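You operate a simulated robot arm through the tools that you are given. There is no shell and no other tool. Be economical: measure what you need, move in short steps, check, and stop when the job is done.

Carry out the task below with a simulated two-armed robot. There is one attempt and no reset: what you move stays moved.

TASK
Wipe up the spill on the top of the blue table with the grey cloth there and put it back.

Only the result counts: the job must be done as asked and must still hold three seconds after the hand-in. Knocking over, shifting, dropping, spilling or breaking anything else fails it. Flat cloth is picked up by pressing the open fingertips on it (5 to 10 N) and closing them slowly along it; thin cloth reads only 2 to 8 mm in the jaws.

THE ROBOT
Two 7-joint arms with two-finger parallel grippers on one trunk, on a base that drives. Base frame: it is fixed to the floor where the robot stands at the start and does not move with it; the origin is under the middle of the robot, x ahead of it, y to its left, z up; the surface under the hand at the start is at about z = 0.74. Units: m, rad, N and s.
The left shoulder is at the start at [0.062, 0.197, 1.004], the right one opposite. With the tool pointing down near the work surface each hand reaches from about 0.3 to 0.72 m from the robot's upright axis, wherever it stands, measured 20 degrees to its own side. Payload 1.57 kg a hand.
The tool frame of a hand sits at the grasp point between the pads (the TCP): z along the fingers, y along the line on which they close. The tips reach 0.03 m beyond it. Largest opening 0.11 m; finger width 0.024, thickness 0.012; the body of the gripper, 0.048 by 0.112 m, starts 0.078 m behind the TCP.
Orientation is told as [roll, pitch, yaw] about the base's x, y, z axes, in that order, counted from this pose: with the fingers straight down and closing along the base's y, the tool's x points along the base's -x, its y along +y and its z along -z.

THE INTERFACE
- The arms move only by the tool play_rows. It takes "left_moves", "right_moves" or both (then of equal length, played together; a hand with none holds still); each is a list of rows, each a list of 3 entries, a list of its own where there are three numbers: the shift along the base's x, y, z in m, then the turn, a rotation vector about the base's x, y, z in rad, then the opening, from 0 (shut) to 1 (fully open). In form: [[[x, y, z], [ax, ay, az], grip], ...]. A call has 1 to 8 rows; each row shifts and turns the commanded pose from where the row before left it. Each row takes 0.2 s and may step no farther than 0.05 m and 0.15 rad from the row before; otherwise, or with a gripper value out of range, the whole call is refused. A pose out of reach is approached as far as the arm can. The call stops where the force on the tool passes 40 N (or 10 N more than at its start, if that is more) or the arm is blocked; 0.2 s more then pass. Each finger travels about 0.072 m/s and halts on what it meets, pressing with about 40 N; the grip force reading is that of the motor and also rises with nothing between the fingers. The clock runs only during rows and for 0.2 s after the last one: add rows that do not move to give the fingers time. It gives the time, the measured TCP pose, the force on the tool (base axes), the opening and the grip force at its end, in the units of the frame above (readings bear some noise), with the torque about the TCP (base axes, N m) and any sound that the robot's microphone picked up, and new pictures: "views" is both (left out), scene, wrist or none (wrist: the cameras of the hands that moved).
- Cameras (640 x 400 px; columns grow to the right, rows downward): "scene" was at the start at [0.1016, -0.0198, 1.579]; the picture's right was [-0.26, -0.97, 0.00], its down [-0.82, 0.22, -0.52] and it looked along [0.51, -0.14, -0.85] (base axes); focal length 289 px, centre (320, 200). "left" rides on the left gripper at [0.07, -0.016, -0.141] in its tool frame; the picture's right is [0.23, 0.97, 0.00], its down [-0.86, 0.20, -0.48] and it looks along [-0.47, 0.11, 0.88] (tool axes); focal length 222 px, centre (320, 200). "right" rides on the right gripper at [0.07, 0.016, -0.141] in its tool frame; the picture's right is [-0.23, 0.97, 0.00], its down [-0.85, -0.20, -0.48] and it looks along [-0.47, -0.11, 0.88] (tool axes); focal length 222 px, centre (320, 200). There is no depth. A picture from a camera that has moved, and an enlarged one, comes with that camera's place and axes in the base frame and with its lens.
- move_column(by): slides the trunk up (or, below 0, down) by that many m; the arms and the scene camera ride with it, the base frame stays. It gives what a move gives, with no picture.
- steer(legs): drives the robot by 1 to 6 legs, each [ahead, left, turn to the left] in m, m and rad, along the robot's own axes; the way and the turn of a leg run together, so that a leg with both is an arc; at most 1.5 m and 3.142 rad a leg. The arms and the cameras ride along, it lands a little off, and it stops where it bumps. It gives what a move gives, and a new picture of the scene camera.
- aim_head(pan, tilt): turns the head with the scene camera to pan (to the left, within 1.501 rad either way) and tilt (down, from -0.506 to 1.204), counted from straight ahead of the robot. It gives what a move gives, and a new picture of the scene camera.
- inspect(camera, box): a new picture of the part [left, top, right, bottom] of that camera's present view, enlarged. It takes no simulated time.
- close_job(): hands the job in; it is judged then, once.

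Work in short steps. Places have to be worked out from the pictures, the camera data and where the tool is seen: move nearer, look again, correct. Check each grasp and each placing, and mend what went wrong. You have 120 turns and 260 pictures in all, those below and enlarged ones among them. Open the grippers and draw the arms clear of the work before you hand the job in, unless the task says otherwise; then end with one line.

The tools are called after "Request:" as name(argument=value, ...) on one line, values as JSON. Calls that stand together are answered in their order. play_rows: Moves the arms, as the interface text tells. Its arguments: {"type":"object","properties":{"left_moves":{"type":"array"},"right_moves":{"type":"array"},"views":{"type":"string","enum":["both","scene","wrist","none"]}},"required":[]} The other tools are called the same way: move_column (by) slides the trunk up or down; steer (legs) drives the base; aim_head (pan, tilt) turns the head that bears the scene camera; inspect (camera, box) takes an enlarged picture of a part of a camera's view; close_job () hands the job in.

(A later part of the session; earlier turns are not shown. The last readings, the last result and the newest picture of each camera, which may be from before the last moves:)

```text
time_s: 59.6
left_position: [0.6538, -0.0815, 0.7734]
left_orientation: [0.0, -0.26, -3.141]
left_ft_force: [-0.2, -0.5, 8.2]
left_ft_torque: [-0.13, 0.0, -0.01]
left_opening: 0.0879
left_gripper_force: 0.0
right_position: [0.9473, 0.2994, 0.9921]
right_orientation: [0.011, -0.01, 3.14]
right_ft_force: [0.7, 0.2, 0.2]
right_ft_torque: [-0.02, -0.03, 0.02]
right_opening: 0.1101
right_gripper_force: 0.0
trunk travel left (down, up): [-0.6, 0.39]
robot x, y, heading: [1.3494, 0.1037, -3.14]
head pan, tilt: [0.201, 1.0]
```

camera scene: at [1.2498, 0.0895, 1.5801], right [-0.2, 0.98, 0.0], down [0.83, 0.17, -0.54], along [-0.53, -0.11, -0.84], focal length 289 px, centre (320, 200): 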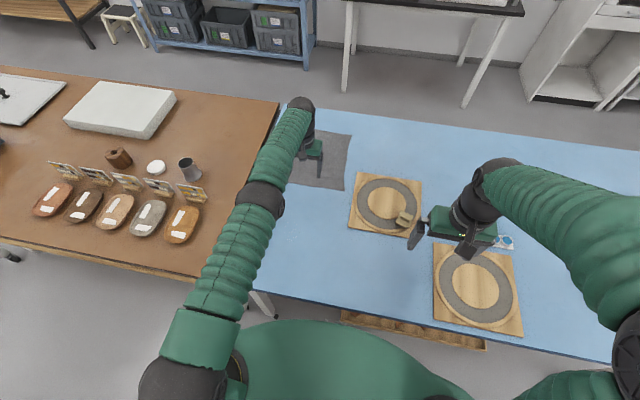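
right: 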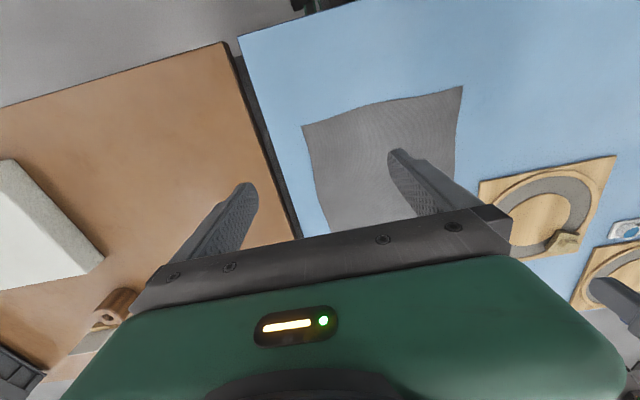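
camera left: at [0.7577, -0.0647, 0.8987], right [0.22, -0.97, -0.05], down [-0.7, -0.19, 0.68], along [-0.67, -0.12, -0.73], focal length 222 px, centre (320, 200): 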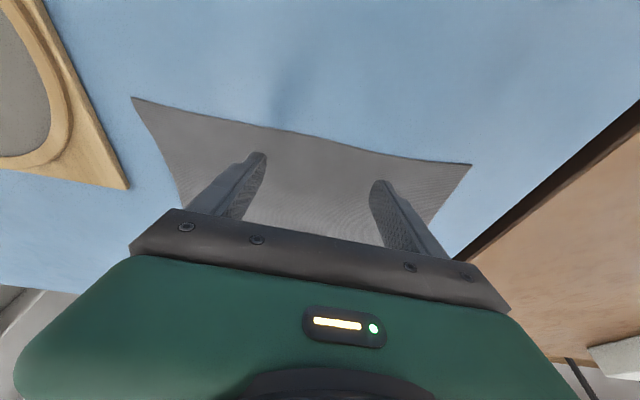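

8.2 N on both fingers: good. Now I close slowly along the cloth.

Request:
play_rows(left_moves=[[[0, 0, 0], [0, 0, 0], 0.7], [[0, 0, 0], [0, 0, 0], 0.6], [[0, 0, 0], [0, 0, 0], 0.5], [[0, 0, 0], [0, 0, 0], 0.4], [[0, 0, 0], [0, 0, 0], 0.3], [[0, 0, 0], [0, 0, 0], 0.2], [[0, 0, 0], [0, 0, 0], 0.1], [[0, 0, 0], [0, 0, 0], 0.0]], views="wrist")

```text
time_s: 61.4
left_position: [0.6555, -0.0804, 0.7722]
left_orientation: [0.001, -0.26, -3.141]
left_ft_force: [-1.9, -0.7, 10.5]
left_ft_torque: [0.05, -0.07, 0.01]
left_opening: 0.0023
left_gripper_force: 24.1
right_position: [0.9483, 0.2999, 0.9927]
right_orientation: [0.01, -0.011, 3.14]
right_ft_force: [-0.4, -0.2, 0.3]
right_ft_torque: [-0.02, -0.04, 0.02]
right_opening: 0.1101
right_gripper_force: 0.0
trunk travel left (down, up): [-0.6, 0.39]
robot x, y, heading: [1.3491, 0.1054, -3.137]
head pan, tilt: [0.201, 1.0]
camera left: at [0.759, -0.0647, 0.8918], right [0.22, -0.97, -0.06], down [-0.7, -0.2, 0.68], along [-0.68, -0.11, -0.73], focal length 222 px, centre (320, 200)
```

left: 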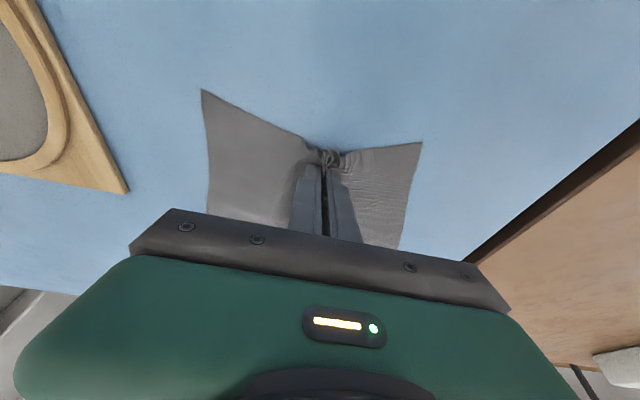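

The cloth is gripped (2.3 mm, 24 N). I drag it along the table toward the spill with light pressure.

Request:
play_rows(left_moves=[[[0.015, 0, 0.0005], [0, 0, 0], 0], [[0.025, 0, 0], [0, 0, 0], 0], [[0.025, 0, 0], [0, 0, 0], 0], [[0.025, 0, 0], [0, 0, 0], 0], [[0.02, 0, 0], [0, 0, 0], 0]])

```text
time_s: 62.6
left_position: [0.7652, -0.083, 0.773]
left_orientation: [0.001, -0.261, -3.14]
left_ft_force: [-1.5, 0.6, 11.3]
left_ft_torque: [0.0, -0.01, 0.01]
left_opening: 0.0026
left_gripper_force: 24.1
right_position: [0.9484, 0.2999, 0.9937]
right_orientation: [0.009, -0.01, 3.14]
right_ft_force: [0.3, -0.6, 0.1]
right_ft_torque: [0.0, 0.0, 0.01]
right_opening: 0.1101
right_gripper_force: 0.2
trunk travel left (down, up): [-0.6, 0.39]
robot x, y, heading: [1.3521, 0.1046, -3.138]
head pan, tilt: [0.201, 1.0]
camera scene: at [1.253, 0.0905, 1.5804], right [-0.2, 0.98, 0.0], down [0.82, 0.17, -0.54], along [-0.53, -0.11, -0.84], focal length 289 px, centre (320, 200)
camera left: at [0.869, -0.0665, 0.8918], right [0.22, -0.97, -0.06], down [-0.7, -0.2, 0.68], along [-0.68, -0.11, -0.73], focal length 222 px, centre (320, 200)
```

scene: 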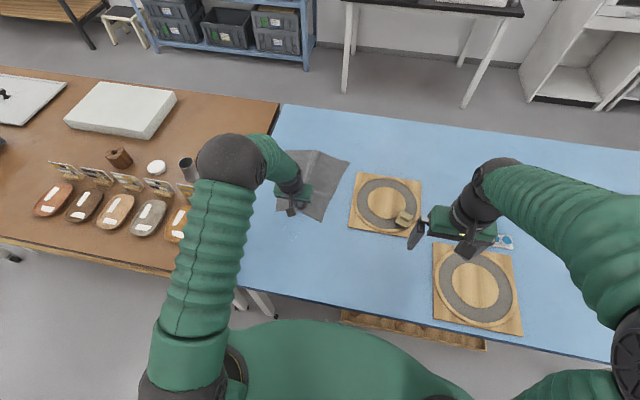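
left: 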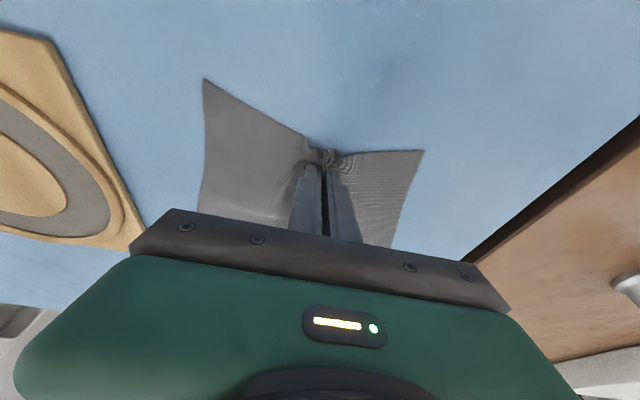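

The cloth slides well. The wrist view now shows glints of the spill ahead; I enlarge it.

Request:
inspect(camera="left", box=[250, 20, 442, 140])

```text
3.33 times, centred on (346, 80) of left
camera zoom: at [0.869, -0.0665, 0.8918], right [0.22, -0.97, -0.06], down [-0.7, -0.2, 0.68], along [-0.68, -0.11, -0.73], focal length 740 px, centre (233, 600)
```

zoom: 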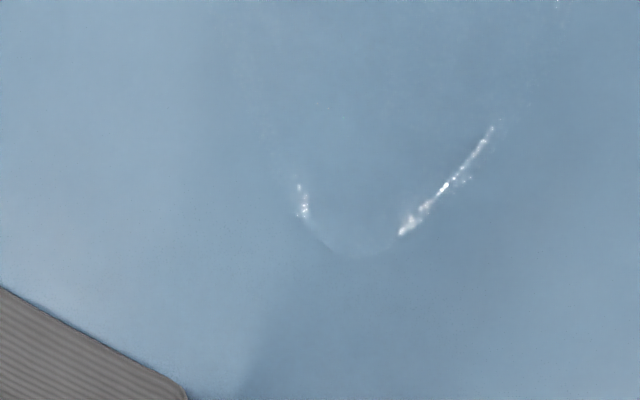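

The puddle spans about x 0.82–0.91, y -0.12 to -0.05. I drag the cloth straight through to x≈0.945 with the same pressure.

Request:
play_rows(left_moves=[[[0.025, 0, 0], [0, 0, 0], 0], [[0.025, 0, 0], [0, 0, 0], 0], [[0.025, 0, 0], [0, 0, 0], 0], [[0.025, 0, 0], [0, 0, 0], 0], [[0.025, 0, 0], [0, 0, 0], 0], [[0.025, 0, 0], [0, 0, 0], 0], [[0.025, 0, 0], [0, 0, 0], 0], [[0, 0, 0], [0, 0, 0], 0]])

```text
time_s: 64.4
left_position: [0.941, -0.081, 0.7725]
left_orientation: [-0.002, -0.257, -3.14]
left_ft_force: [-2.4, 0.5, 10.5]
left_ft_torque: [-0.03, 0.04, 0.01]
left_opening: 0.0025
left_gripper_force: 24.1
right_position: [0.9476, 0.3002, 0.9917]
right_orientation: [0.01, -0.008, 3.139]
right_ft_force: [0.0, 0.3, -1.4]
right_ft_torque: [0.0, -0.02, -0.03]
right_opening: 0.1099
right_gripper_force: 0.0
trunk travel left (down, up): [-0.6, 0.39]
robot x, y, heading: [1.3526, 0.1018, -3.137]
head pan, tilt: [0.201, 1.0]
camera scene: at [1.2523, 0.0904, 1.5803], right [-0.2, 0.98, 0.0], down [0.82, 0.17, -0.54], along [-0.53, -0.11, -0.84], focal length 289 px, centre (320, 200)
camera left: at [1.0449, -0.0655, 0.8921], right [0.22, -0.97, -0.06], down [-0.7, -0.2, 0.68], along [-0.67, -0.11, -0.73], focal length 222 px, centre (320, 200)
```

scene: 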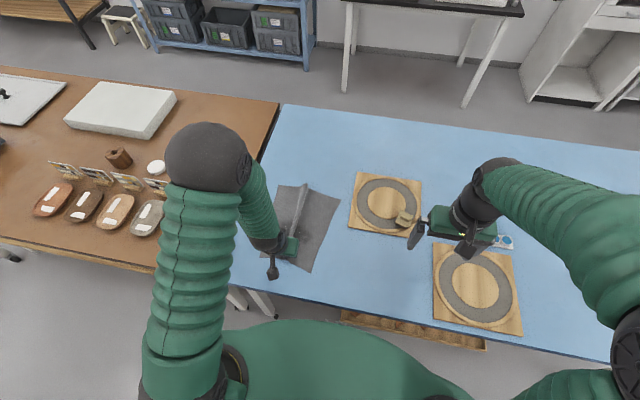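
left: 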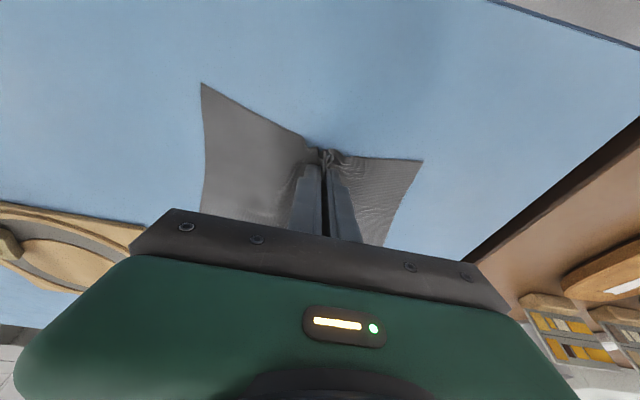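

The cloth now lies over the spill. I do two more strokes, slightly raised going back and pressed coming forward, offset to y≈-0.11 and y≈-0.055.

Request:
play_rows(left_moves=[[[-0.04, -0.01, 0.012], [0, 0, 0], 0], [[-0.045, -0.01, 0], [0, 0, 0], 0], [[-0.045, -0.01, 0], [0, 0, 0], 0], [[0, 0, -0.012], [0, 0, 0], 0], [[0.035, 0, 0], [0, 0, 0], 0], [[0.035, 0, 0], [0, 0, 0], 0], [[0.035, 0, 0], [0, 0, 0], 0], [[0.025, 0, 0], [0, 0, 0], 0]])

Request:
play_rows(left_moves=[[[-0.04, 0.02, 0.012], [0, 0, 0], 0], [[-0.045, 0.02, 0], [0, 0, 0], 0], [[-0.045, 0.02, 0], [0, 0, 0], 0], [[0, 0, -0.012], [0, 0, 0], 0], [[0.035, 0, 0], [0, 0, 0], 0], [[0.035, 0, 0], [0, 0, 0], 0], [[0.035, 0, 0], [0, 0, 0], 0], [[0.025, 0, 0], [0, 0, 0], 0]])

```text
time_s: 66.2
left_position: [0.94, -0.1098, 0.7746]
left_orientation: [0.003, -0.261, -3.141]
left_ft_force: [-6.9, 0.8, 25.7]
left_ft_torque: [0.01, 0.16, -0.02]
left_opening: 0.0025
left_gripper_force: 23.9
right_position: [0.9465, 0.3021, 0.9923]
right_orientation: [0.012, -0.009, 3.14]
right_ft_force: [0.2, 0.2, -0.7]
right_ft_torque: [0.02, -0.01, 0.01]
right_opening: 0.1099
right_gripper_force: 0.1
trunk travel left (down, up): [-0.6, 0.39]
robot x, y, heading: [1.3477, 0.1085, -3.142]
head pan, tilt: [0.201, 1.0]
camera scene: at [1.2536, 0.0914, 1.5807], right [-0.2, 0.98, 0.0], down [0.82, 0.17, -0.54], along [-0.53, -0.11, -0.84], focal length 289 px, centre (320, 200)
camera left: at [1.0431, -0.0943, 0.8921], right [0.22, -0.97, -0.06], down [-0.7, -0.2, 0.68], along [-0.68, -0.11, -0.73], focal length 222 px, centre (320, 200)
```

scene: 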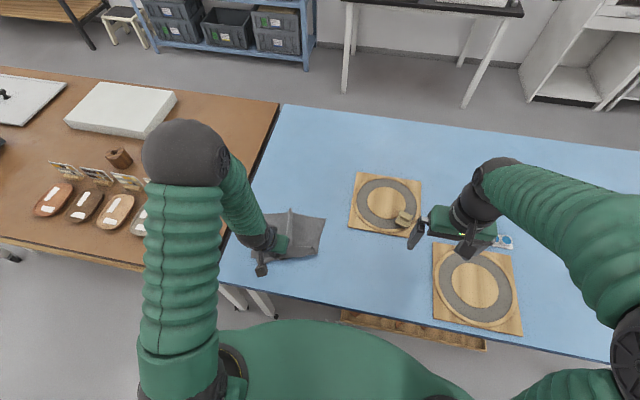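
left: 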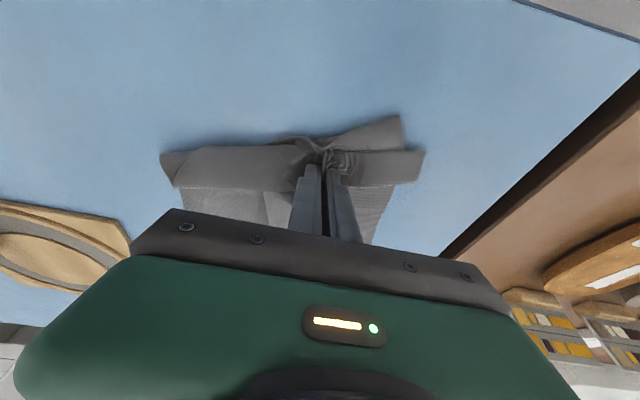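

```text
time_s: 68.0
left_position: [0.9321, -0.0495, 0.774]
left_orientation: [-0.001, -0.271, -3.139]
left_ft_force: [3.3, 1.0, 25.0]
left_ft_torque: [0.2, -0.19, -0.04]
left_opening: 0.0029
left_gripper_force: 24.0
right_position: [0.9488, 0.3011, 0.993]
right_orientation: [0.013, -0.012, 3.139]
right_ft_force: [1.3, 0.0, 0.3]
right_ft_torque: [-0.01, 0.05, 0.0]
right_opening: 0.11
right_gripper_force: 0.1
trunk travel left (down, up): [-0.6, 0.39]
robot x, y, heading: [1.3494, 0.1059, -3.141]
head pan, tilt: [0.201, 1.0]
stopped in row 8 (left hand): the force on the tool passed its limit at 43 N (the readings are from after the stop); the commanded pose is now the measured one
camera scene: at [1.2559, 0.0915, 1.5805], right [-0.2, 0.98, 0.0], down [0.82, 0.17, -0.54], along [-0.53, -0.11, -0.84], focal length 289 px, centre (320, 200)
camera left: at [1.0381, -0.0332, 0.8916], right [0.22, -0.97, -0.06], down [-0.7, -0.2, 0.69], along [-0.68, -0.11, -0.72], focal length 222 px, centre (320, 200)
```

scene: 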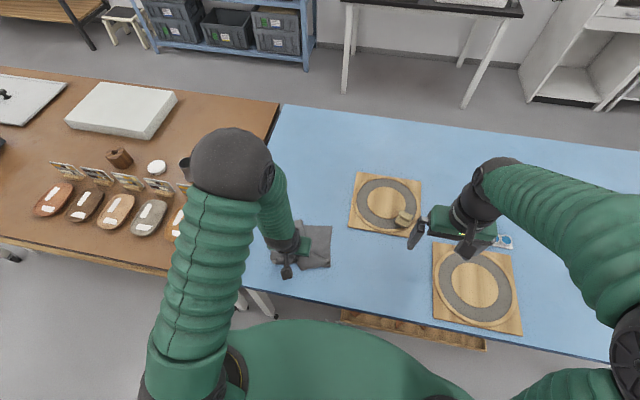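
left: 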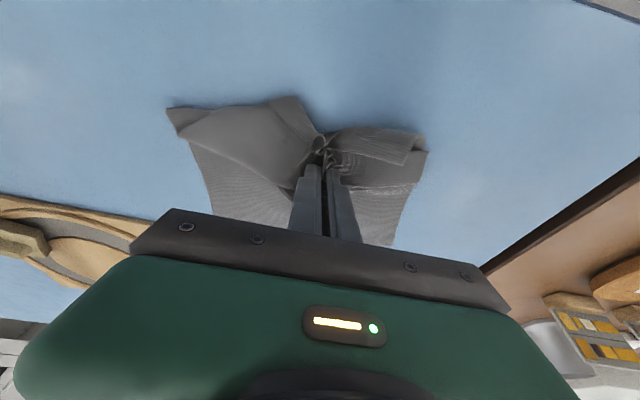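

The cloth has bunched, which is fine for wiping. I lift it straight up well clear and look at the table for remaining wet spots.

Request:
play_rows(left_moves=[[[0, 0, 0.03], [0, 0, 0], 0], [[0, 0, 0.045], [0, 0, 0], 0], [[0, 0, 0.045], [0, 0, 0], 0], [[0, 0, 0.045], [0, 0, 0], 0], [[0, 0, 0.045], [0, 0, 0], 0], [[0, 0, 0.045], [0, 0, 0], 0], [[0, 0, 0.045], [0, 0, 0], 0], [[0, 0, 0], [0, 0, 0], 0]])

```text
time_s: 69.8
left_position: [0.9283, -0.0503, 1.0722]
left_orientation: [0.0, -0.265, -3.136]
left_ft_force: [-0.6, 0.3, -0.8]
left_ft_torque: [-0.03, 0.02, -0.01]
left_opening: 0.0026
left_gripper_force: 23.4
right_position: [0.9471, 0.2996, 0.9917]
right_orientation: [0.011, -0.006, 3.139]
right_ft_force: [0.1, 0.2, -0.7]
right_ft_torque: [0.0, 0.01, 0.02]
right_opening: 0.1098
right_gripper_force: 0.2
trunk travel left (down, up): [-0.6, 0.39]
robot x, y, heading: [1.3488, 0.1032, -3.141]
head pan, tilt: [0.201, 1.0]
camera scene: at [1.2514, 0.0897, 1.5802], right [-0.2, 0.98, 0.0], down [0.83, 0.17, -0.54], along [-0.53, -0.11, -0.84], focal length 289 px, centre (320, 200)
camera left: at [1.0336, -0.0359, 1.1897], right [0.22, -0.97, -0.06], down [-0.7, -0.2, 0.69], along [-0.68, -0.11, -0.73], focal length 222 px, centre (320, 200)
```

scene: 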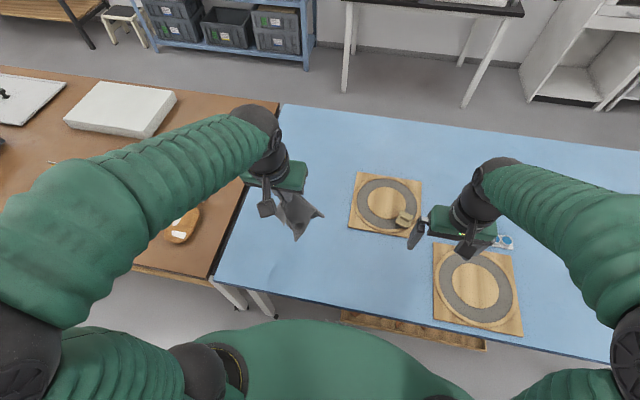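
left: 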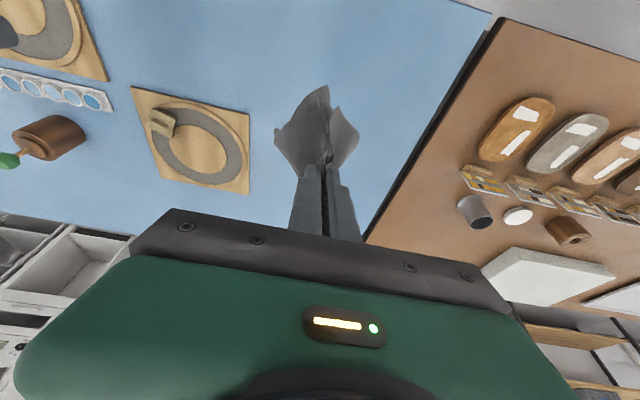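

The cloth hangs right in front of the spot. I carry it back toward its place (−x), which clears the view of the spill area.

Request:
play_rows(left_moves=[[[-0.04, 0, 0], [0, 0, 0], 0], [[-0.045, 0, 0], [0, 0, 0], 0], [[-0.045, -0.01, 0], [0, 0, 0], 0], [[-0.045, -0.01, 0], [0, 0, 0], 0], [[0, -0.01, 0], [0, 0, 0], 0], [[0, 0, 0], [0, 0, 0], 0]])

Request:
inspect(camera="scene", box=[240, 190, 352, 260])

Request:
inspect(camera="left", box=[200, 0, 440, 150])

```text
time_s: 71.2
left_position: [0.7584, -0.0805, 1.0729]
left_orientation: [-0.002, -0.268, -3.138]
left_ft_force: [-0.3, 0.7, 0.1]
left_ft_torque: [0.0, 0.0, -0.03]
left_opening: 0.0024
left_gripper_force: 23.9
right_position: [0.9474, 0.2993, 0.9921]
right_orientation: [0.01, -0.007, 3.138]
right_ft_force: [0.1, 0.7, 0.0]
right_ft_torque: [-0.03, 0.02, 0.01]
right_opening: 0.11
right_gripper_force: 0.1
trunk travel left (down, up): [-0.6, 0.39]
robot x, y, heading: [1.3524, 0.106, -3.141]
head pan, tilt: [0.201, 1.0]
camera scene: at [1.2517, 0.0897, 1.5802], right [-0.2, 0.98, 0.0], down [0.83, 0.17, -0.54], along [-0.53, -0.11, -0.84], focal length 289 px, centre (320, 200)
camera left: at [0.8632, -0.0645, 1.1911], right [0.22, -0.97, -0.06], down [-0.7, -0.2, 0.69], along [-0.68, -0.11, -0.72], focal length 222 px, centre (320, 200)
```

scene: 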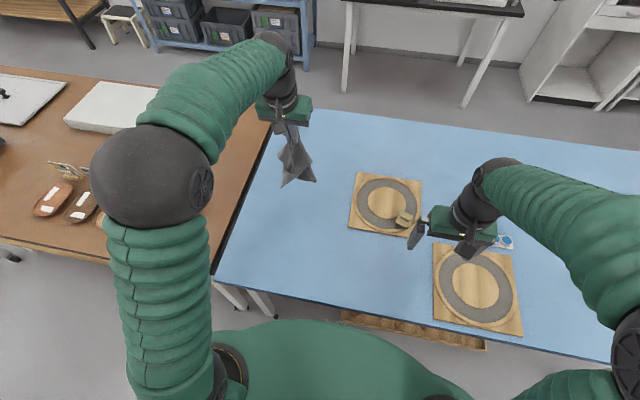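
left: 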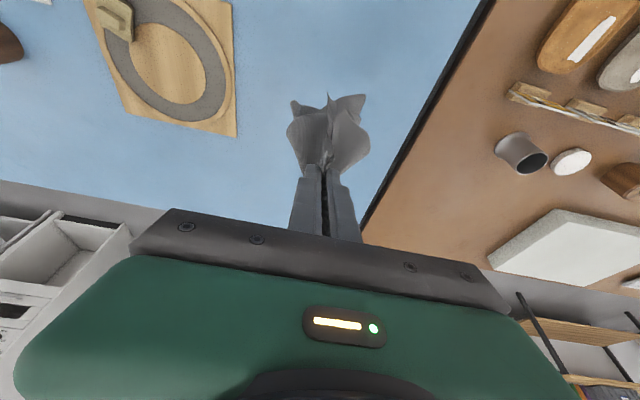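

```text
5.71 times, centred on (296, 225) of scene
camera zoom: at [1.2517, 0.0897, 1.5802], right [-0.2, 0.98, 0.0], down [0.83, 0.17, -0.54], along [-0.53, -0.11, -0.84], focal length 1649 px, centre (457, 57)
```

zoom: 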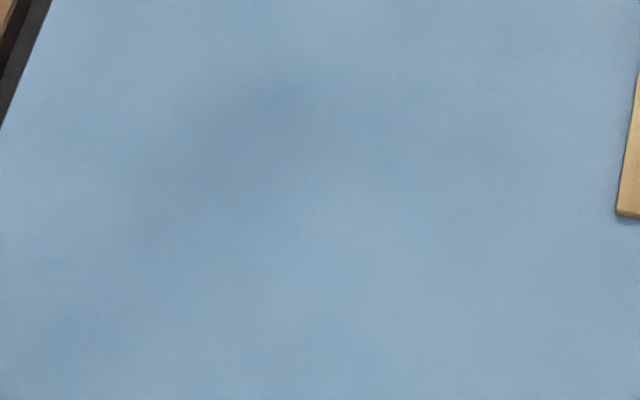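

```text
2.67 times, centred on (320, 75) of left
camera zoom: at [0.8632, -0.0645, 1.1911], right [0.22, -0.97, -0.06], down [-0.7, -0.2, 0.69], along [-0.68, -0.11, -0.72], focal length 592 px, centre (320, 533)
```

zoom: 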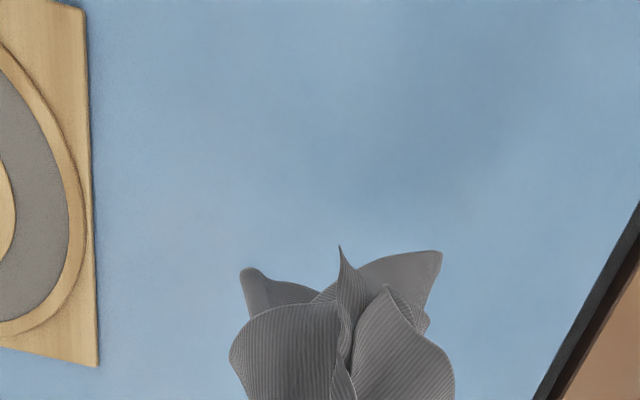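

The spot looks dry. The best way to lay the cloth back flat is from the original side, where its place is well within reach, so I raise the hand, undo the tilt, and drive back around with the cloth hanging.

Request:
play_rows(left_moves=[[[0.04, 0, 0.03], [0, -0.13, 0], 0], [[0.04, 0, 0.03], [0, -0.13, 0], 0], [[0.02, 0, 0.03], [0, 0, 0], 0], [[0, 0, 0], [0, 0, 0], 0]], views="none")

Request:
steer(legs=[[-0.22, 0, 0], [0, -1.05, 0], [0, 0, 3.14]])

```text
time_s: 72.2
left_position: [0.8577, -0.0798, 1.1634]
left_orientation: [0.001, -0.004, -3.137]
left_ft_force: [0.3, -0.3, 0.8]
left_ft_torque: [0.05, 0.03, 0.0]
left_opening: 0.0026
left_gripper_force: 23.9
right_position: [0.9465, 0.2997, 0.9919]
right_orientation: [0.01, -0.007, 3.141]
right_ft_force: [-0.2, 0.9, 0.0]
right_ft_torque: [0.0, 0.01, -0.01]
right_opening: 0.1098
right_gripper_force: 0.0
trunk travel left (down, up): [-0.6, 0.39]
robot x, y, heading: [1.3577, 0.1032, -3.144]
head pan, tilt: [0.201, 1.0]
```

```text
time_s: 86.0
left_position: [2.0708, 1.2924, 1.1634]
left_orientation: [0.002, -0.007, -0.07]
left_ft_force: [0.2, -0.1, 0.7]
left_ft_torque: [0.03, 0.02, -0.03]
left_opening: 0.0027
left_gripper_force: 23.8
right_position: [1.9542, 0.922, 0.9915]
right_orientation: [0.011, -0.01, -0.075]
right_ft_force: [-0.8, 0.8, 0.0]
right_ft_torque: [-0.01, 0.0, -0.03]
right_opening: 0.1102
right_gripper_force: 0.0
trunk travel left (down, up): [-0.6, 0.39]
robot x, y, heading: [1.5696, 1.143, -0.068]
head pan, tilt: [0.201, 1.0]
camera scene: at [1.6702, 1.1505, 1.5802], right [0.13, -0.99, 0.0], down [-0.84, -0.11, -0.54], along [0.53, 0.07, -0.84], focal length 289 px, centre (320, 200)
```

scene: 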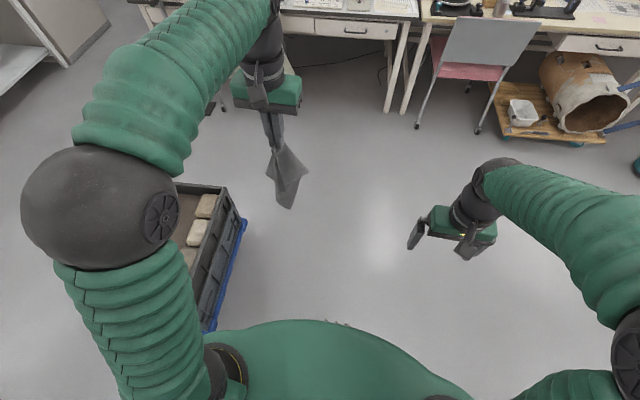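

Cloth still held. I straighten the heading and retrace the way around the table's end: diagonally back-left, then straight back.

Request:
steer(legs=[[0, 0, 0.068], [-0.37, 0.62, 0], [-1.35, 0, 0]])

```text
time_s: 96.7
left_position: [0.3406, 1.963, 1.1648]
left_orientation: [0.0, -0.008, -0.014]
left_ft_force: [0.3, -0.7, -0.7]
left_ft_torque: [0.02, -0.04, 0.01]
left_opening: 0.003
left_gripper_force: 23.9
right_position: [0.2447, 1.585, 0.992]
right_orientation: [0.009, -0.008, -0.02]
right_ft_force: [0.1, -0.7, -0.3]
right_ft_torque: [0.0, 0.0, 0.0]
right_opening: 0.11
right_gripper_force: 0.1
trunk travel left (down, up): [-0.6, 0.39]
robot x, y, heading: [-0.1558, 1.7862, -0.016]
head pan, tilt: [0.201, 1.0]
camera scene: at [-0.0516, 1.7967, 1.5802], right [0.18, -0.98, 0.0], down [-0.83, -0.15, -0.54], along [0.53, 0.1, -0.84], focal length 289 px, centre (320, 200)
```

scene: 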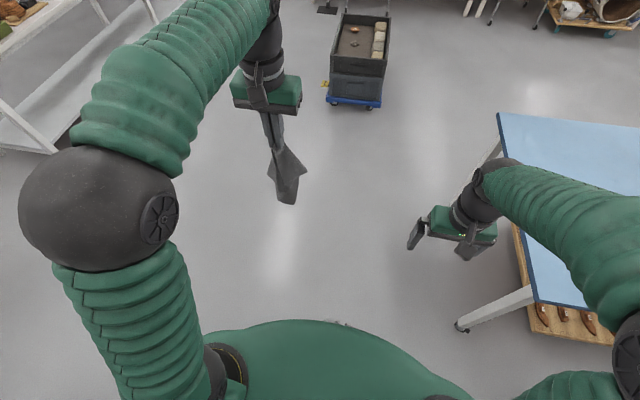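

I slide right along the near side to y≈-0.18, then will move up to x≈-0.03.

Request:
steer(legs=[[0, -1.0, 0.016], [0, -0.95, 0], [0.1, 0, 0]])

Request:
aim_head(pan=0.0, tilt=1.0)

```text
time_s: 107.2
left_position: [0.4499, 0.0361, 1.1641]
left_orientation: [-0.003, -0.01, 0.025]
left_ft_force: [-0.3, 0.8, -0.3]
left_ft_torque: [-0.04, 0.01, 0.0]
left_opening: 0.0026
left_gripper_force: 24.1
right_position: [0.3697, -0.3454, 0.9926]
right_orientation: [0.008, -0.009, 0.02]
right_ft_force: [-0.6, 0.3, 0.1]
right_ft_torque: [-0.02, 0.02, 0.01]
right_opening: 0.11
right_gripper_force: 0.0
trunk travel left (down, up): [-0.6, 0.39]
robot x, y, heading: [-0.036, -0.1619, 0.019]
head pan, tilt: [0.201, 1.0]
camera scene: at [0.0639, -0.1452, 1.5803], right [0.22, -0.97, 0.0], down [-0.82, -0.19, -0.54], along [0.53, 0.12, -0.84], focal length 289 px, centre (320, 200)
```

scene: 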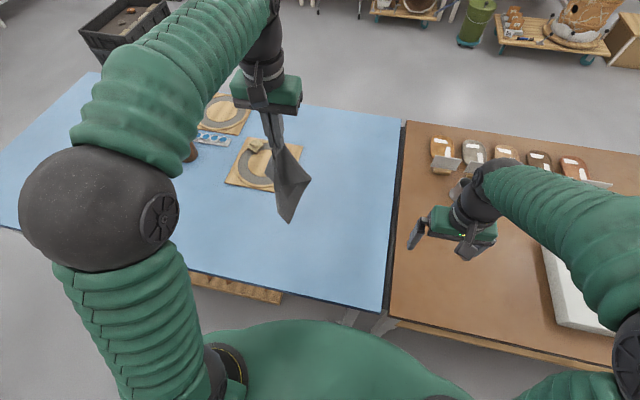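

```text
time_s: 108.0
left_position: [0.4519, 0.0348, 1.1649]
left_orientation: [-0.001, -0.006, 0.025]
left_ft_force: [0.9, 0.6, -1.3]
left_ft_torque: [0.01, 0.01, -0.03]
left_opening: 0.0028
left_gripper_force: 23.8
right_position: [0.3711, -0.3473, 0.9911]
right_orientation: [0.011, -0.01, 0.02]
right_ft_force: [0.1, 0.4, -0.4]
right_ft_torque: [0.01, 0.01, -0.01]
right_opening: 0.1098
right_gripper_force: 0.2
trunk travel left (down, up): [-0.6, 0.39]
robot x, y, heading: [-0.0345, -0.1598, 0.025]
head pan, tilt: [0.0, 1.0]
camera scene: at [0.0699, -0.1607, 1.58], right [0.02, -1.0, 0.0], down [-0.84, -0.02, -0.54], along [0.54, 0.01, -0.84], focal length 289 px, centre (320, 200)
```

scene: 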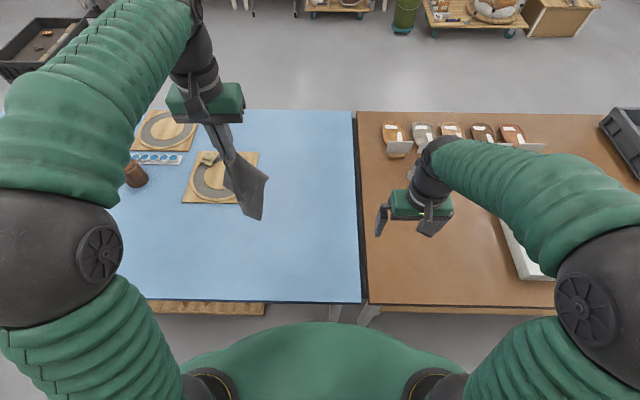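

Cloth held over its area. I check the spill spot from this side before laying the cloth down.

Request:
inspect(camera="scene", box=[256, 110, 352, 170])

```text
6.67 times, centred on (304, 140) of scene
camera zoom: at [0.0699, -0.1607, 1.58], right [0.02, -1.0, 0.0], down [-0.84, -0.02, -0.54], along [0.54, 0.01, -0.84], focal length 1924 px, centre (427, 600)
```

zoom: 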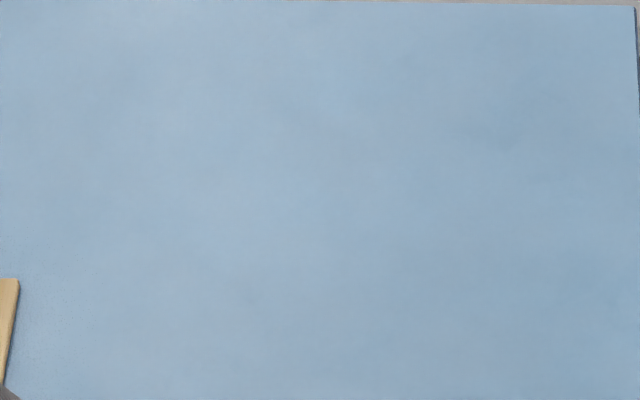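

The spot is clean. Now I bring the cloth above the far edge of its old place (x≈0.62, y≈-0.08).

Request:
play_rows(left_moves=[[[0.03, -0.03, -0.02], [0, 0, 0], 0], [[0.035, -0.03, -0.02], [0, 0, 0], 0], [[0.035, -0.03, -0.02], [0, 0, 0], 0], [[0.035, -0.027, -0.02], [0, 0, 0], 0], [[0.025, 0, -0.02], [0, 0, 0], 0], [[0, 0, 0], [0, 0, 0], 0]])

```text
refused: row 2 steps farther than a row can; nothing moved
```

Request:
play_rows(left_moves=[[[0.03, -0.025, -0.02], [0, 0, 0], 0], [[0.03, -0.025, -0.02], [0, 0, 0], 0], [[0.03, -0.025, -0.02], [0, 0, 0], 0], [[0.03, -0.025, -0.02], [0, 0, 0], 0], [[0.03, -0.017, -0.02], [0, 0, 0], 0], [[0.01, 0, 0], [0, 0, 0], 0], [[0, 0, 0], [0, 0, 0], 0]])

```text
time_s: 109.6
left_position: [0.6, -0.0822, 1.0656]
left_orientation: [0.0, -0.007, 0.024]
left_ft_force: [-0.2, 0.6, -0.3]
left_ft_torque: [-0.03, -0.01, 0.02]
left_opening: 0.0026
left_gripper_force: 23.8
left hand out of reach, approached as far as the arm can: row 6
right_position: [0.3699, -0.3468, 0.993]
right_orientation: [0.009, -0.01, 0.019]
right_ft_force: [-0.1, -0.8, 1.2]
right_ft_torque: [-0.01, -0.02, -0.01]
right_opening: 0.1099
right_gripper_force: 0.1
trunk travel left (down, up): [-0.6, 0.39]
robot x, y, heading: [-0.0349, -0.1623, 0.023]
head pan, tilt: [0.0, 1.0]
camera scene: at [0.068, -0.1614, 1.5802], right [0.02, -1.0, 0.0], down [-0.84, -0.02, -0.54], along [0.54, 0.01, -0.84], focal length 289 px, centre (320, 200)
camera left: at [0.53, -0.1004, 1.2062], right [-0.25, 0.97, 0.0], down [0.85, 0.22, 0.48], along [0.47, 0.12, -0.87], focal length 222 px, centre (320, 200)
```

scene: 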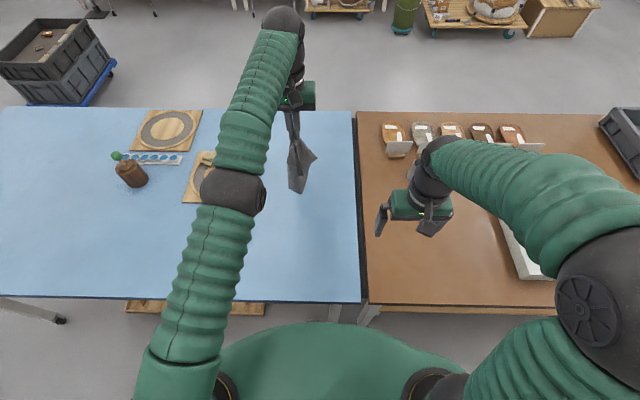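
left: 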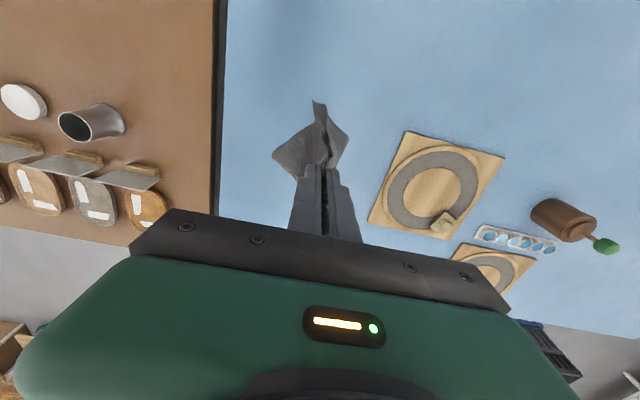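

The cloth hangs folded. I lower it until the hem touches, then draw back toward the robot while lowering, so it lies out to +x.

Request:
play_rows(left_moves=[[[0.01, 0, -0.04], [0, 0, 0], 0], [[0.02, 0, -0.04], [0, 0, 0], 0], [[0.02, 0, -0.02], [0, 0, 0], 0], [[0, 0, -0.02], [0, 0, 0], 0], [[0, 0, 0], [0, 0, 0], 0]])

```text
time_s: 110.8
left_position: [0.6283, -0.0775, 0.9437]
left_orientation: [0.0, -0.007, 0.025]
left_ft_force: [0.5, -0.6, -0.4]
left_ft_torque: [0.0, 0.0, 0.04]
left_opening: 0.0027
left_gripper_force: 23.8
left hand out of reach, approached as far as the arm can: row 2, 3
right_position: [0.3712, -0.3478, 0.9938]
right_orientation: [0.01, -0.01, 0.019]
right_ft_force: [0.7, -0.3, -0.6]
right_ft_torque: [0.01, -0.01, -0.05]
right_opening: 0.11
right_gripper_force: 0.2
trunk travel left (down, up): [-0.6, 0.39]
robot x, y, heading: [-0.0366, -0.1634, 0.026]
head pan, tilt: [0.0, 1.0]
camera scene: at [0.0696, -0.162, 1.5801], right [0.02, -1.0, 0.0], down [-0.84, -0.02, -0.54], along [0.54, 0.01, -0.84], focal length 289 px, centre (320, 200)
camera left: at [0.5582, -0.0968, 1.0842], right [-0.25, 0.97, 0.0], down [0.85, 0.22, 0.48], along [0.47, 0.12, -0.87], focal length 222 px, centre (320, 200)
```

scene: 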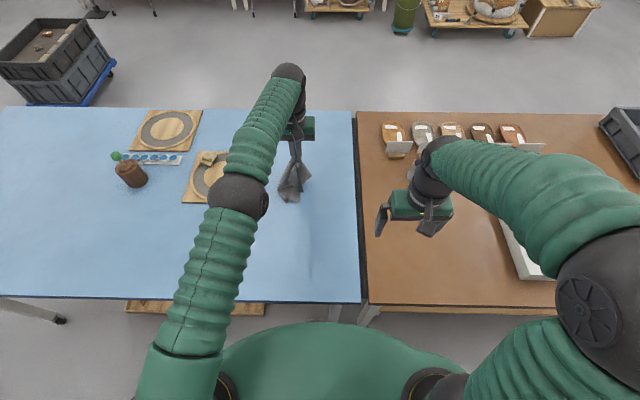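
left: 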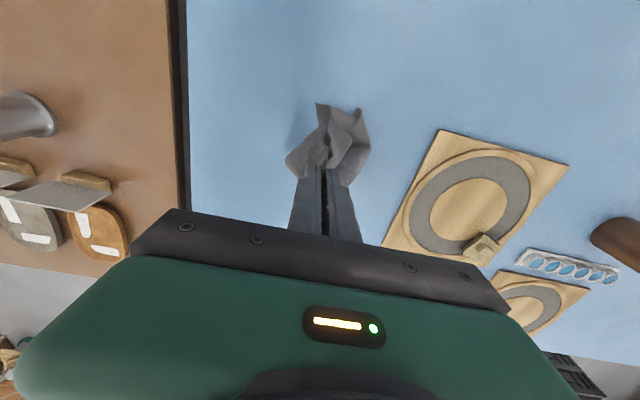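

The hem touches at x≈0.60, too near. I lift slightly, drive 3 cm ahead, and tilt the hand outward so the hem lands at x≈0.68.

Request:
play_rows(left_moves=[[[0, 0, 0.04], [0, -0.1, 0], 0], [[0, 0, 0.02], [0, -0.1, 0], 0], [[0, 0, 0], [0, -0.1, 0], 0], [[0, 0, 0], [0, 0, 0], 0]], views="none")

Request:
steer(legs=[[0.03, 0, -0.024]])

```text
time_s: 111.8
left_position: [0.6288, -0.0779, 1.0036]
left_orientation: [-0.009, -0.308, 0.025]
left_ft_force: [-0.1, 0.3, 0.0]
left_ft_torque: [0.02, 0.0, -0.04]
left_opening: 0.0027
left_gripper_force: 24.0
right_position: [0.3706, -0.3486, 0.9936]
right_orientation: [0.01, -0.011, 0.021]
right_ft_force: [0.4, 0.2, 0.7]
right_ft_torque: [-0.02, 0.02, 0.0]
right_opening: 0.1101
right_gripper_force: 0.1
trunk travel left (down, up): [-0.6, 0.39]
robot x, y, heading: [-0.0377, -0.1615, 0.021]
head pan, tilt: [0.0, 1.0]
```

```text
time_s: 112.6
left_position: [0.6551, -0.0939, 1.007]
left_orientation: [-0.009, -0.314, 0.0]
left_ft_force: [-0.6, -0.4, -0.5]
left_ft_torque: [0.02, 0.01, -0.02]
left_opening: 0.0027
left_gripper_force: 24.4
right_position: [0.3899, -0.356, 0.9949]
right_orientation: [0.01, -0.017, -0.004]
right_ft_force: [-0.5, -0.1, -0.3]
right_ft_torque: [-0.02, -0.07, -0.01]
right_opening: 0.11
right_gripper_force: 0.0
trunk travel left (down, up): [-0.6, 0.39]
robot x, y, heading: [-0.007, -0.1619, -0.004]
head pan, tilt: [0.0, 1.0]
camera scene: at [0.0907, -0.1639, 1.5808], right [0.0, -1.0, 0.0], down [-0.84, 0.0, -0.54], along [0.54, 0.0, -0.84], focal length 289 px, centre (320, 200)
```

scene: 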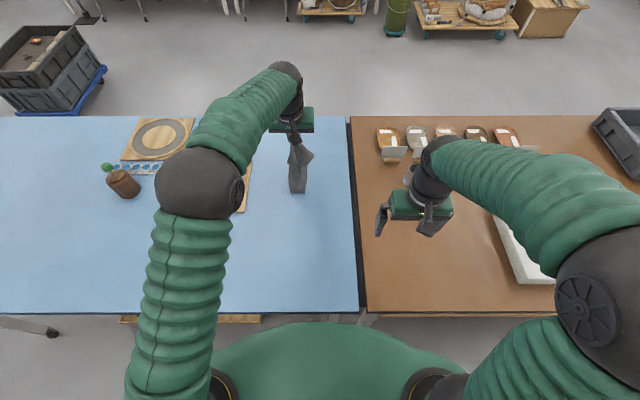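

The hem is now under x≈0.66. I push 3 cm outward while lowering, so the hem settles, then sweep back and down.

Request:
play_rows(left_moves=[[[0.025, 0.005, -0.015], [0, 0, 0], 0], [[0.01, 0.005, -0.03], [0, 0, 0], 0], [[0, 0, 0], [0, 0, 0], 0], [[-0.03, 0, -0.015], [0, 0, 0], 0], [[-0.03, 0, -0.02], [0, 0, 0], 0], [[-0.03, 0, -0.025], [0, 0, 0], 0], [[0, 0, 0], [0, 0, 0], 0]])

```text
time_s: 114.2
left_position: [0.6031, -0.083, 0.9003]
left_orientation: [-0.009, -0.311, 0.002]
left_ft_force: [0.6, -1.2, -0.4]
left_ft_torque: [0.03, 0.08, -0.01]
left_opening: 0.0025
left_gripper_force: 24.2
right_position: [0.3934, -0.3567, 0.9931]
right_orientation: [0.012, -0.009, -0.004]
right_ft_force: [-0.4, 0.4, -0.1]
right_ft_torque: [0.0, 0.0, -0.01]
right_opening: 0.1099
right_gripper_force: 0.0
trunk travel left (down, up): [-0.6, 0.39]
robot x, y, heading: [-0.0061, -0.1612, -0.003]
head pan, tilt: [0.0, 1.0]
camera scene: at [0.0987, -0.1641, 1.5802], right [0.0, -1.0, 0.0], down [-0.84, 0.0, -0.54], along [0.54, 0.0, -0.84], focal length 289 px, centre (320, 200)
camera left: at [0.4938, -0.0989, 1.0133], right [-0.22, 0.97, -0.08], down [0.67, 0.2, 0.72], along [0.71, 0.1, -0.69], focal length 222 px, centre (320, 200)
```

scene: 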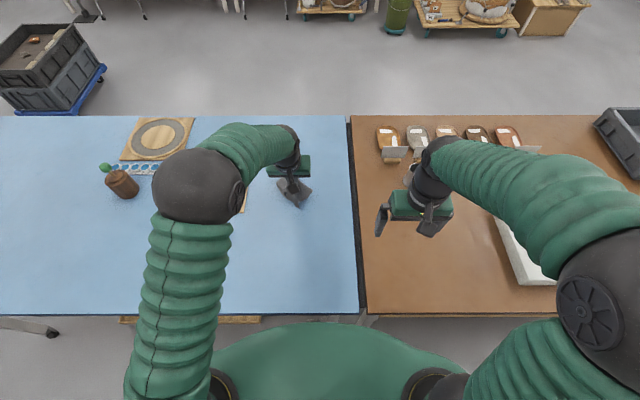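
left: 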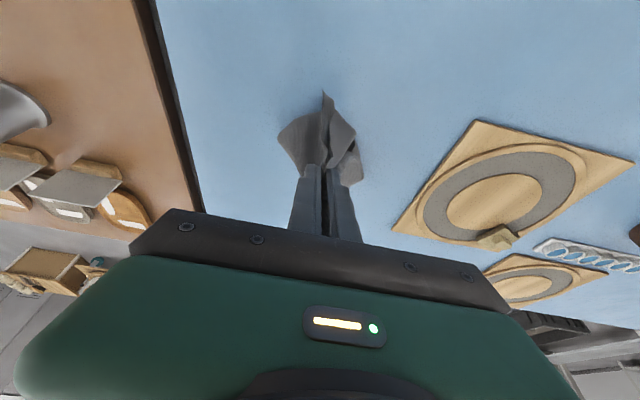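

Continuing back and down until the grip is just above the table.

Request:
play_rows(left_moves=[[[-0.035, 0, -0.02], [0, 0, 0], 0], [[-0.035, 0, -0.025], [0, 0, 0], 0], [[-0.035, 0, -0.025], [0, 0, 0], 0], [[-0.035, 0, -0.025], [0, 0, 0], 0], [[-0.025, 0, -0.02], [0, 0, 0], 0], [[0, 0, 0], [0, 0, 0], 0]])

```text
time_s: 115.6
left_position: [0.4392, -0.0832, 0.7826]
left_orientation: [-0.008, -0.311, 0.002]
left_ft_force: [0.9, 0.5, 0.6]
left_ft_torque: [-0.01, -0.03, 0.0]
left_opening: 0.0026
left_gripper_force: 24.0
right_position: [0.3946, -0.356, 0.9943]
right_orientation: [0.011, -0.011, -0.002]
right_ft_force: [-0.2, 0.2, 0.4]
right_ft_torque: [-0.01, 0.0, 0.02]
right_opening: 0.1099
right_gripper_force: 0.0
trunk travel left (down, up): [-0.6, 0.39]
robot x, y, heading: [-0.0055, -0.1596, -0.001]
head pan, tilt: [0.0, 1.0]
camera scene: at [0.0983, -0.1642, 1.5802], right [0.0, -1.0, 0.0], down [-0.84, 0.0, -0.54], along [0.54, 0.0, -0.84], focal length 289 px, centre (320, 200)
camera left: at [0.3291, -0.0992, 0.8966], right [-0.22, 0.97, -0.08], down [0.67, 0.2, 0.72], along [0.71, 0.1, -0.69], focal length 222 px, centre (320, 200)
```

scene: 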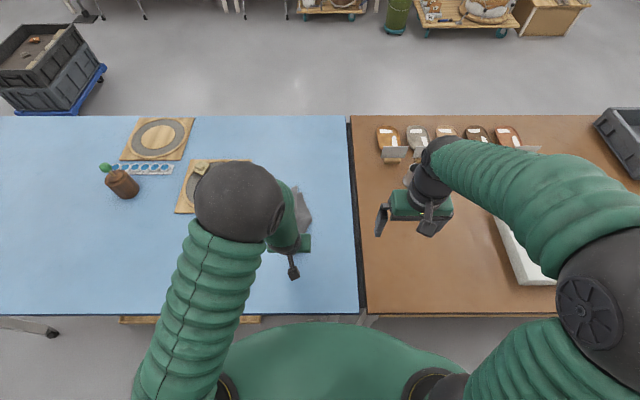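
left: 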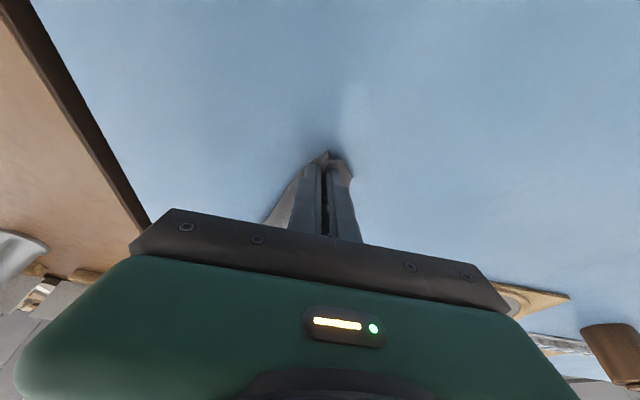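

The cloth lies toward +x, but folded. I release it gently, raise the hand and move it aside to see its shape.

Request:
play_rows(left_moves=[[[0, 0, -0.006], [0, 0, 0], 0], [[0, 0, 0], [0, 0, 0], 0.2], [[0, 0, 0], [0, 0, 0], 0.4], [[0, 0, 0.03], [0, 0, 0], 0.4], [[-0.01, 0, 0.045], [0, 0, 0], 0.4], [[-0.01, 0.02, 0.04], [0, 0, 0], 0.4], [[0, 0.04, 0.02], [0, 0, 0], 0.4], [[0, 0.04, 0.02], [0, 0, 0], 0.4]])

```text
time_s: 117.4
left_position: [0.4218, 0.0191, 0.9351]
left_orientation: [-0.01, -0.311, 0.001]
left_ft_force: [-1.0, -0.3, 0.0]
left_ft_torque: [-0.03, -0.02, -0.02]
left_opening: 0.0441
left_gripper_force: 0.0
right_position: [0.393, -0.3532, 0.995]
right_orientation: [0.008, -0.012, -0.004]
right_ft_force: [-0.6, 0.6, -0.3]
right_ft_torque: [-0.01, 0.01, 0.01]
right_opening: 0.1097
right_gripper_force: 0.0
trunk travel left (down, up): [-0.6, 0.39]
robot x, y, heading: [-0.0088, -0.1628, -0.002]
head pan, tilt: [0.0, 1.0]
camera scene: at [0.0972, -0.1602, 1.5804], right [0.0, -1.0, 0.0], down [-0.84, 0.0, -0.54], along [0.54, 0.0, -0.84], focal length 289 px, centre (320, 200)
camera left: at [0.3107, 0.0041, 1.0479], right [-0.21, 0.97, -0.08], down [0.67, 0.2, 0.71], along [0.71, 0.1, -0.69], focal length 222 px, centre (320, 200)
```

scene: 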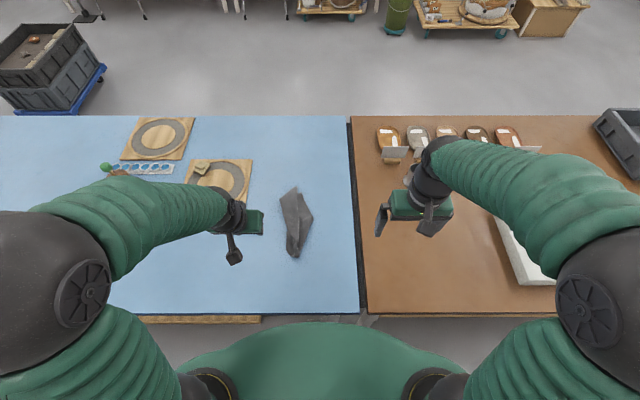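
left: 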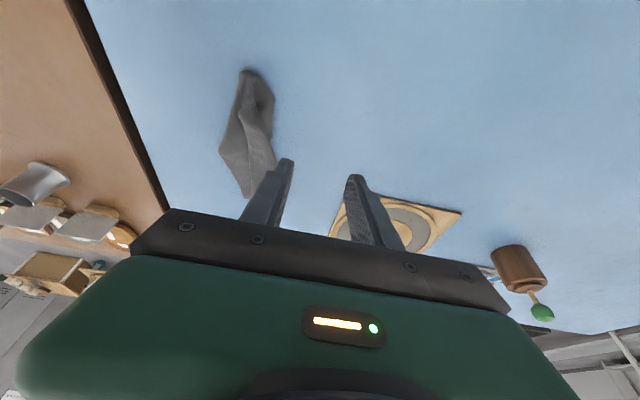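

Request:
inspect(camera="scene", box=[256, 175, 352, 270])

Request:
inspect(camera="left", box=[180, 50, 340, 210])

```text
4.21 times, centred on (304, 222) of scene
camera zoom: at [0.0972, -0.1602, 1.5804], right [0.0, -1.0, 0.0], down [-0.84, 0.0, -0.54], along [0.54, 0.0, -0.84], focal length 1215 px, centre (387, 105)
```

zoom: 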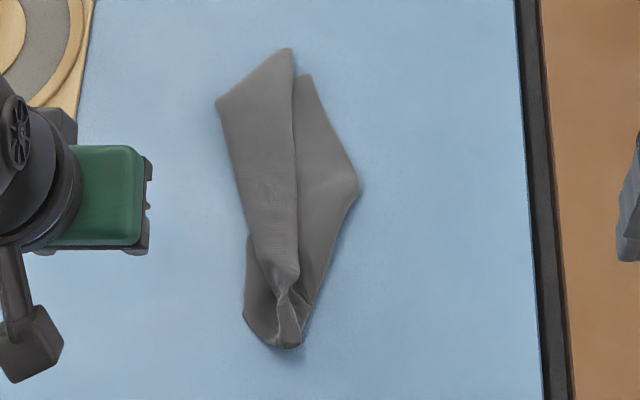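

```text
2.50 times, centred on (260, 130) of left
camera zoom: at [0.3107, 0.0041, 1.0479], right [-0.21, 0.97, -0.08], down [0.67, 0.2, 0.71], along [0.71, 0.1, -0.69], focal length 555 px, centre (470, 375)
```

zoom: 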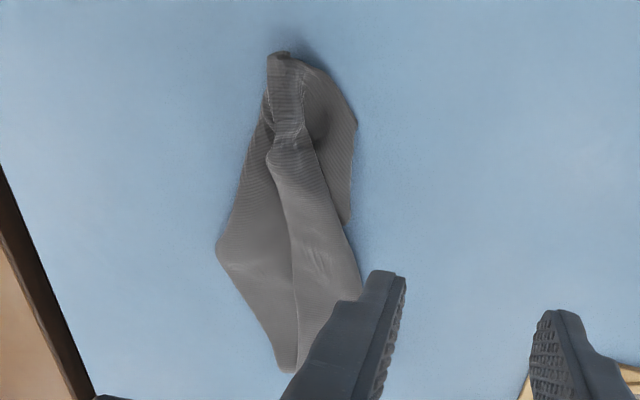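

The cloth lies at x 0.43–0.69 centred near [0.56, -0.083], matching its old centre [0.55, -0.084], but it is folded lengthwise. I check the wider table area for leftover moisture before deciding whether to unfold it.

Request:
aim_head(pan=-0.1, tilt=0.75)

Request:
inspect(camera="scene", box=[200, 190, 360, 290])

```text
time_s: 118.2
left_position: [0.4202, 0.0185, 0.9339]
left_orientation: [-0.011, -0.31, 0.002]
left_ft_force: [0.1, 0.3, -0.2]
left_ft_torque: [0.03, 0.0, 0.01]
left_opening: 0.0439
left_gripper_force: 0.1
right_position: [0.3946, -0.3561, 0.9928]
right_orientation: [0.011, -0.012, -0.003]
right_ft_force: [-1.0, 0.3, -0.2]
right_ft_torque: [-0.02, 0.05, 0.01]
right_opening: 0.11
right_gripper_force: 0.0
trunk travel left (down, up): [-0.6, 0.39]
robot x, y, heading: [-0.0023, -0.1606, -0.006]
head pan, tilt: [-0.099, 0.75]
camera scene: at [0.1106, -0.1711, 1.5993], right [-0.1, -0.99, 0.0], down [-0.68, 0.07, -0.73], along [0.73, -0.07, -0.68], focal length 289 px, centre (320, 200)
```

scene: 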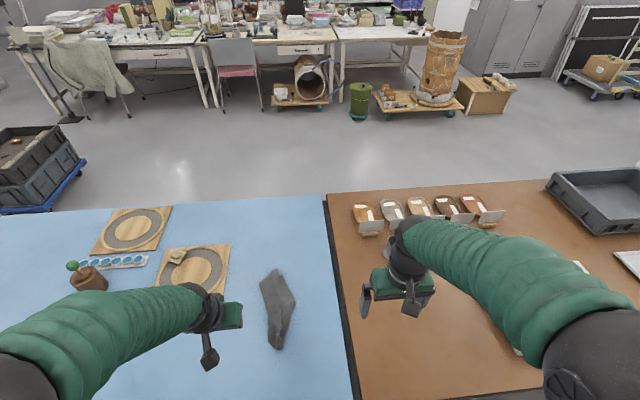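

```text
4.00 times, centred on (280, 240) of scene
camera zoom: at [0.1106, -0.1711, 1.5993], right [-0.1, -0.99, 0.0], down [-0.68, 0.07, -0.73], along [0.73, -0.07, -0.68], focal length 1154 px, centre (480, 40)
```

zoom: 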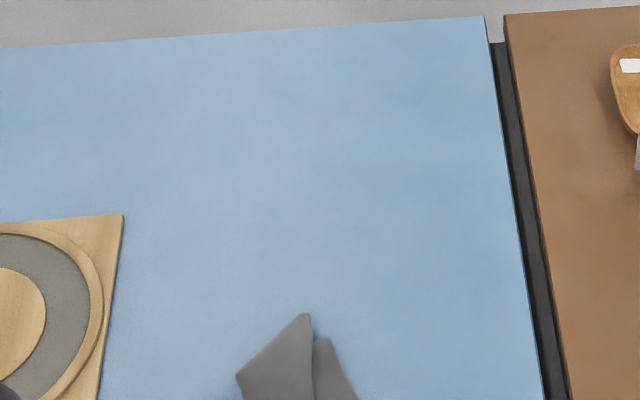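

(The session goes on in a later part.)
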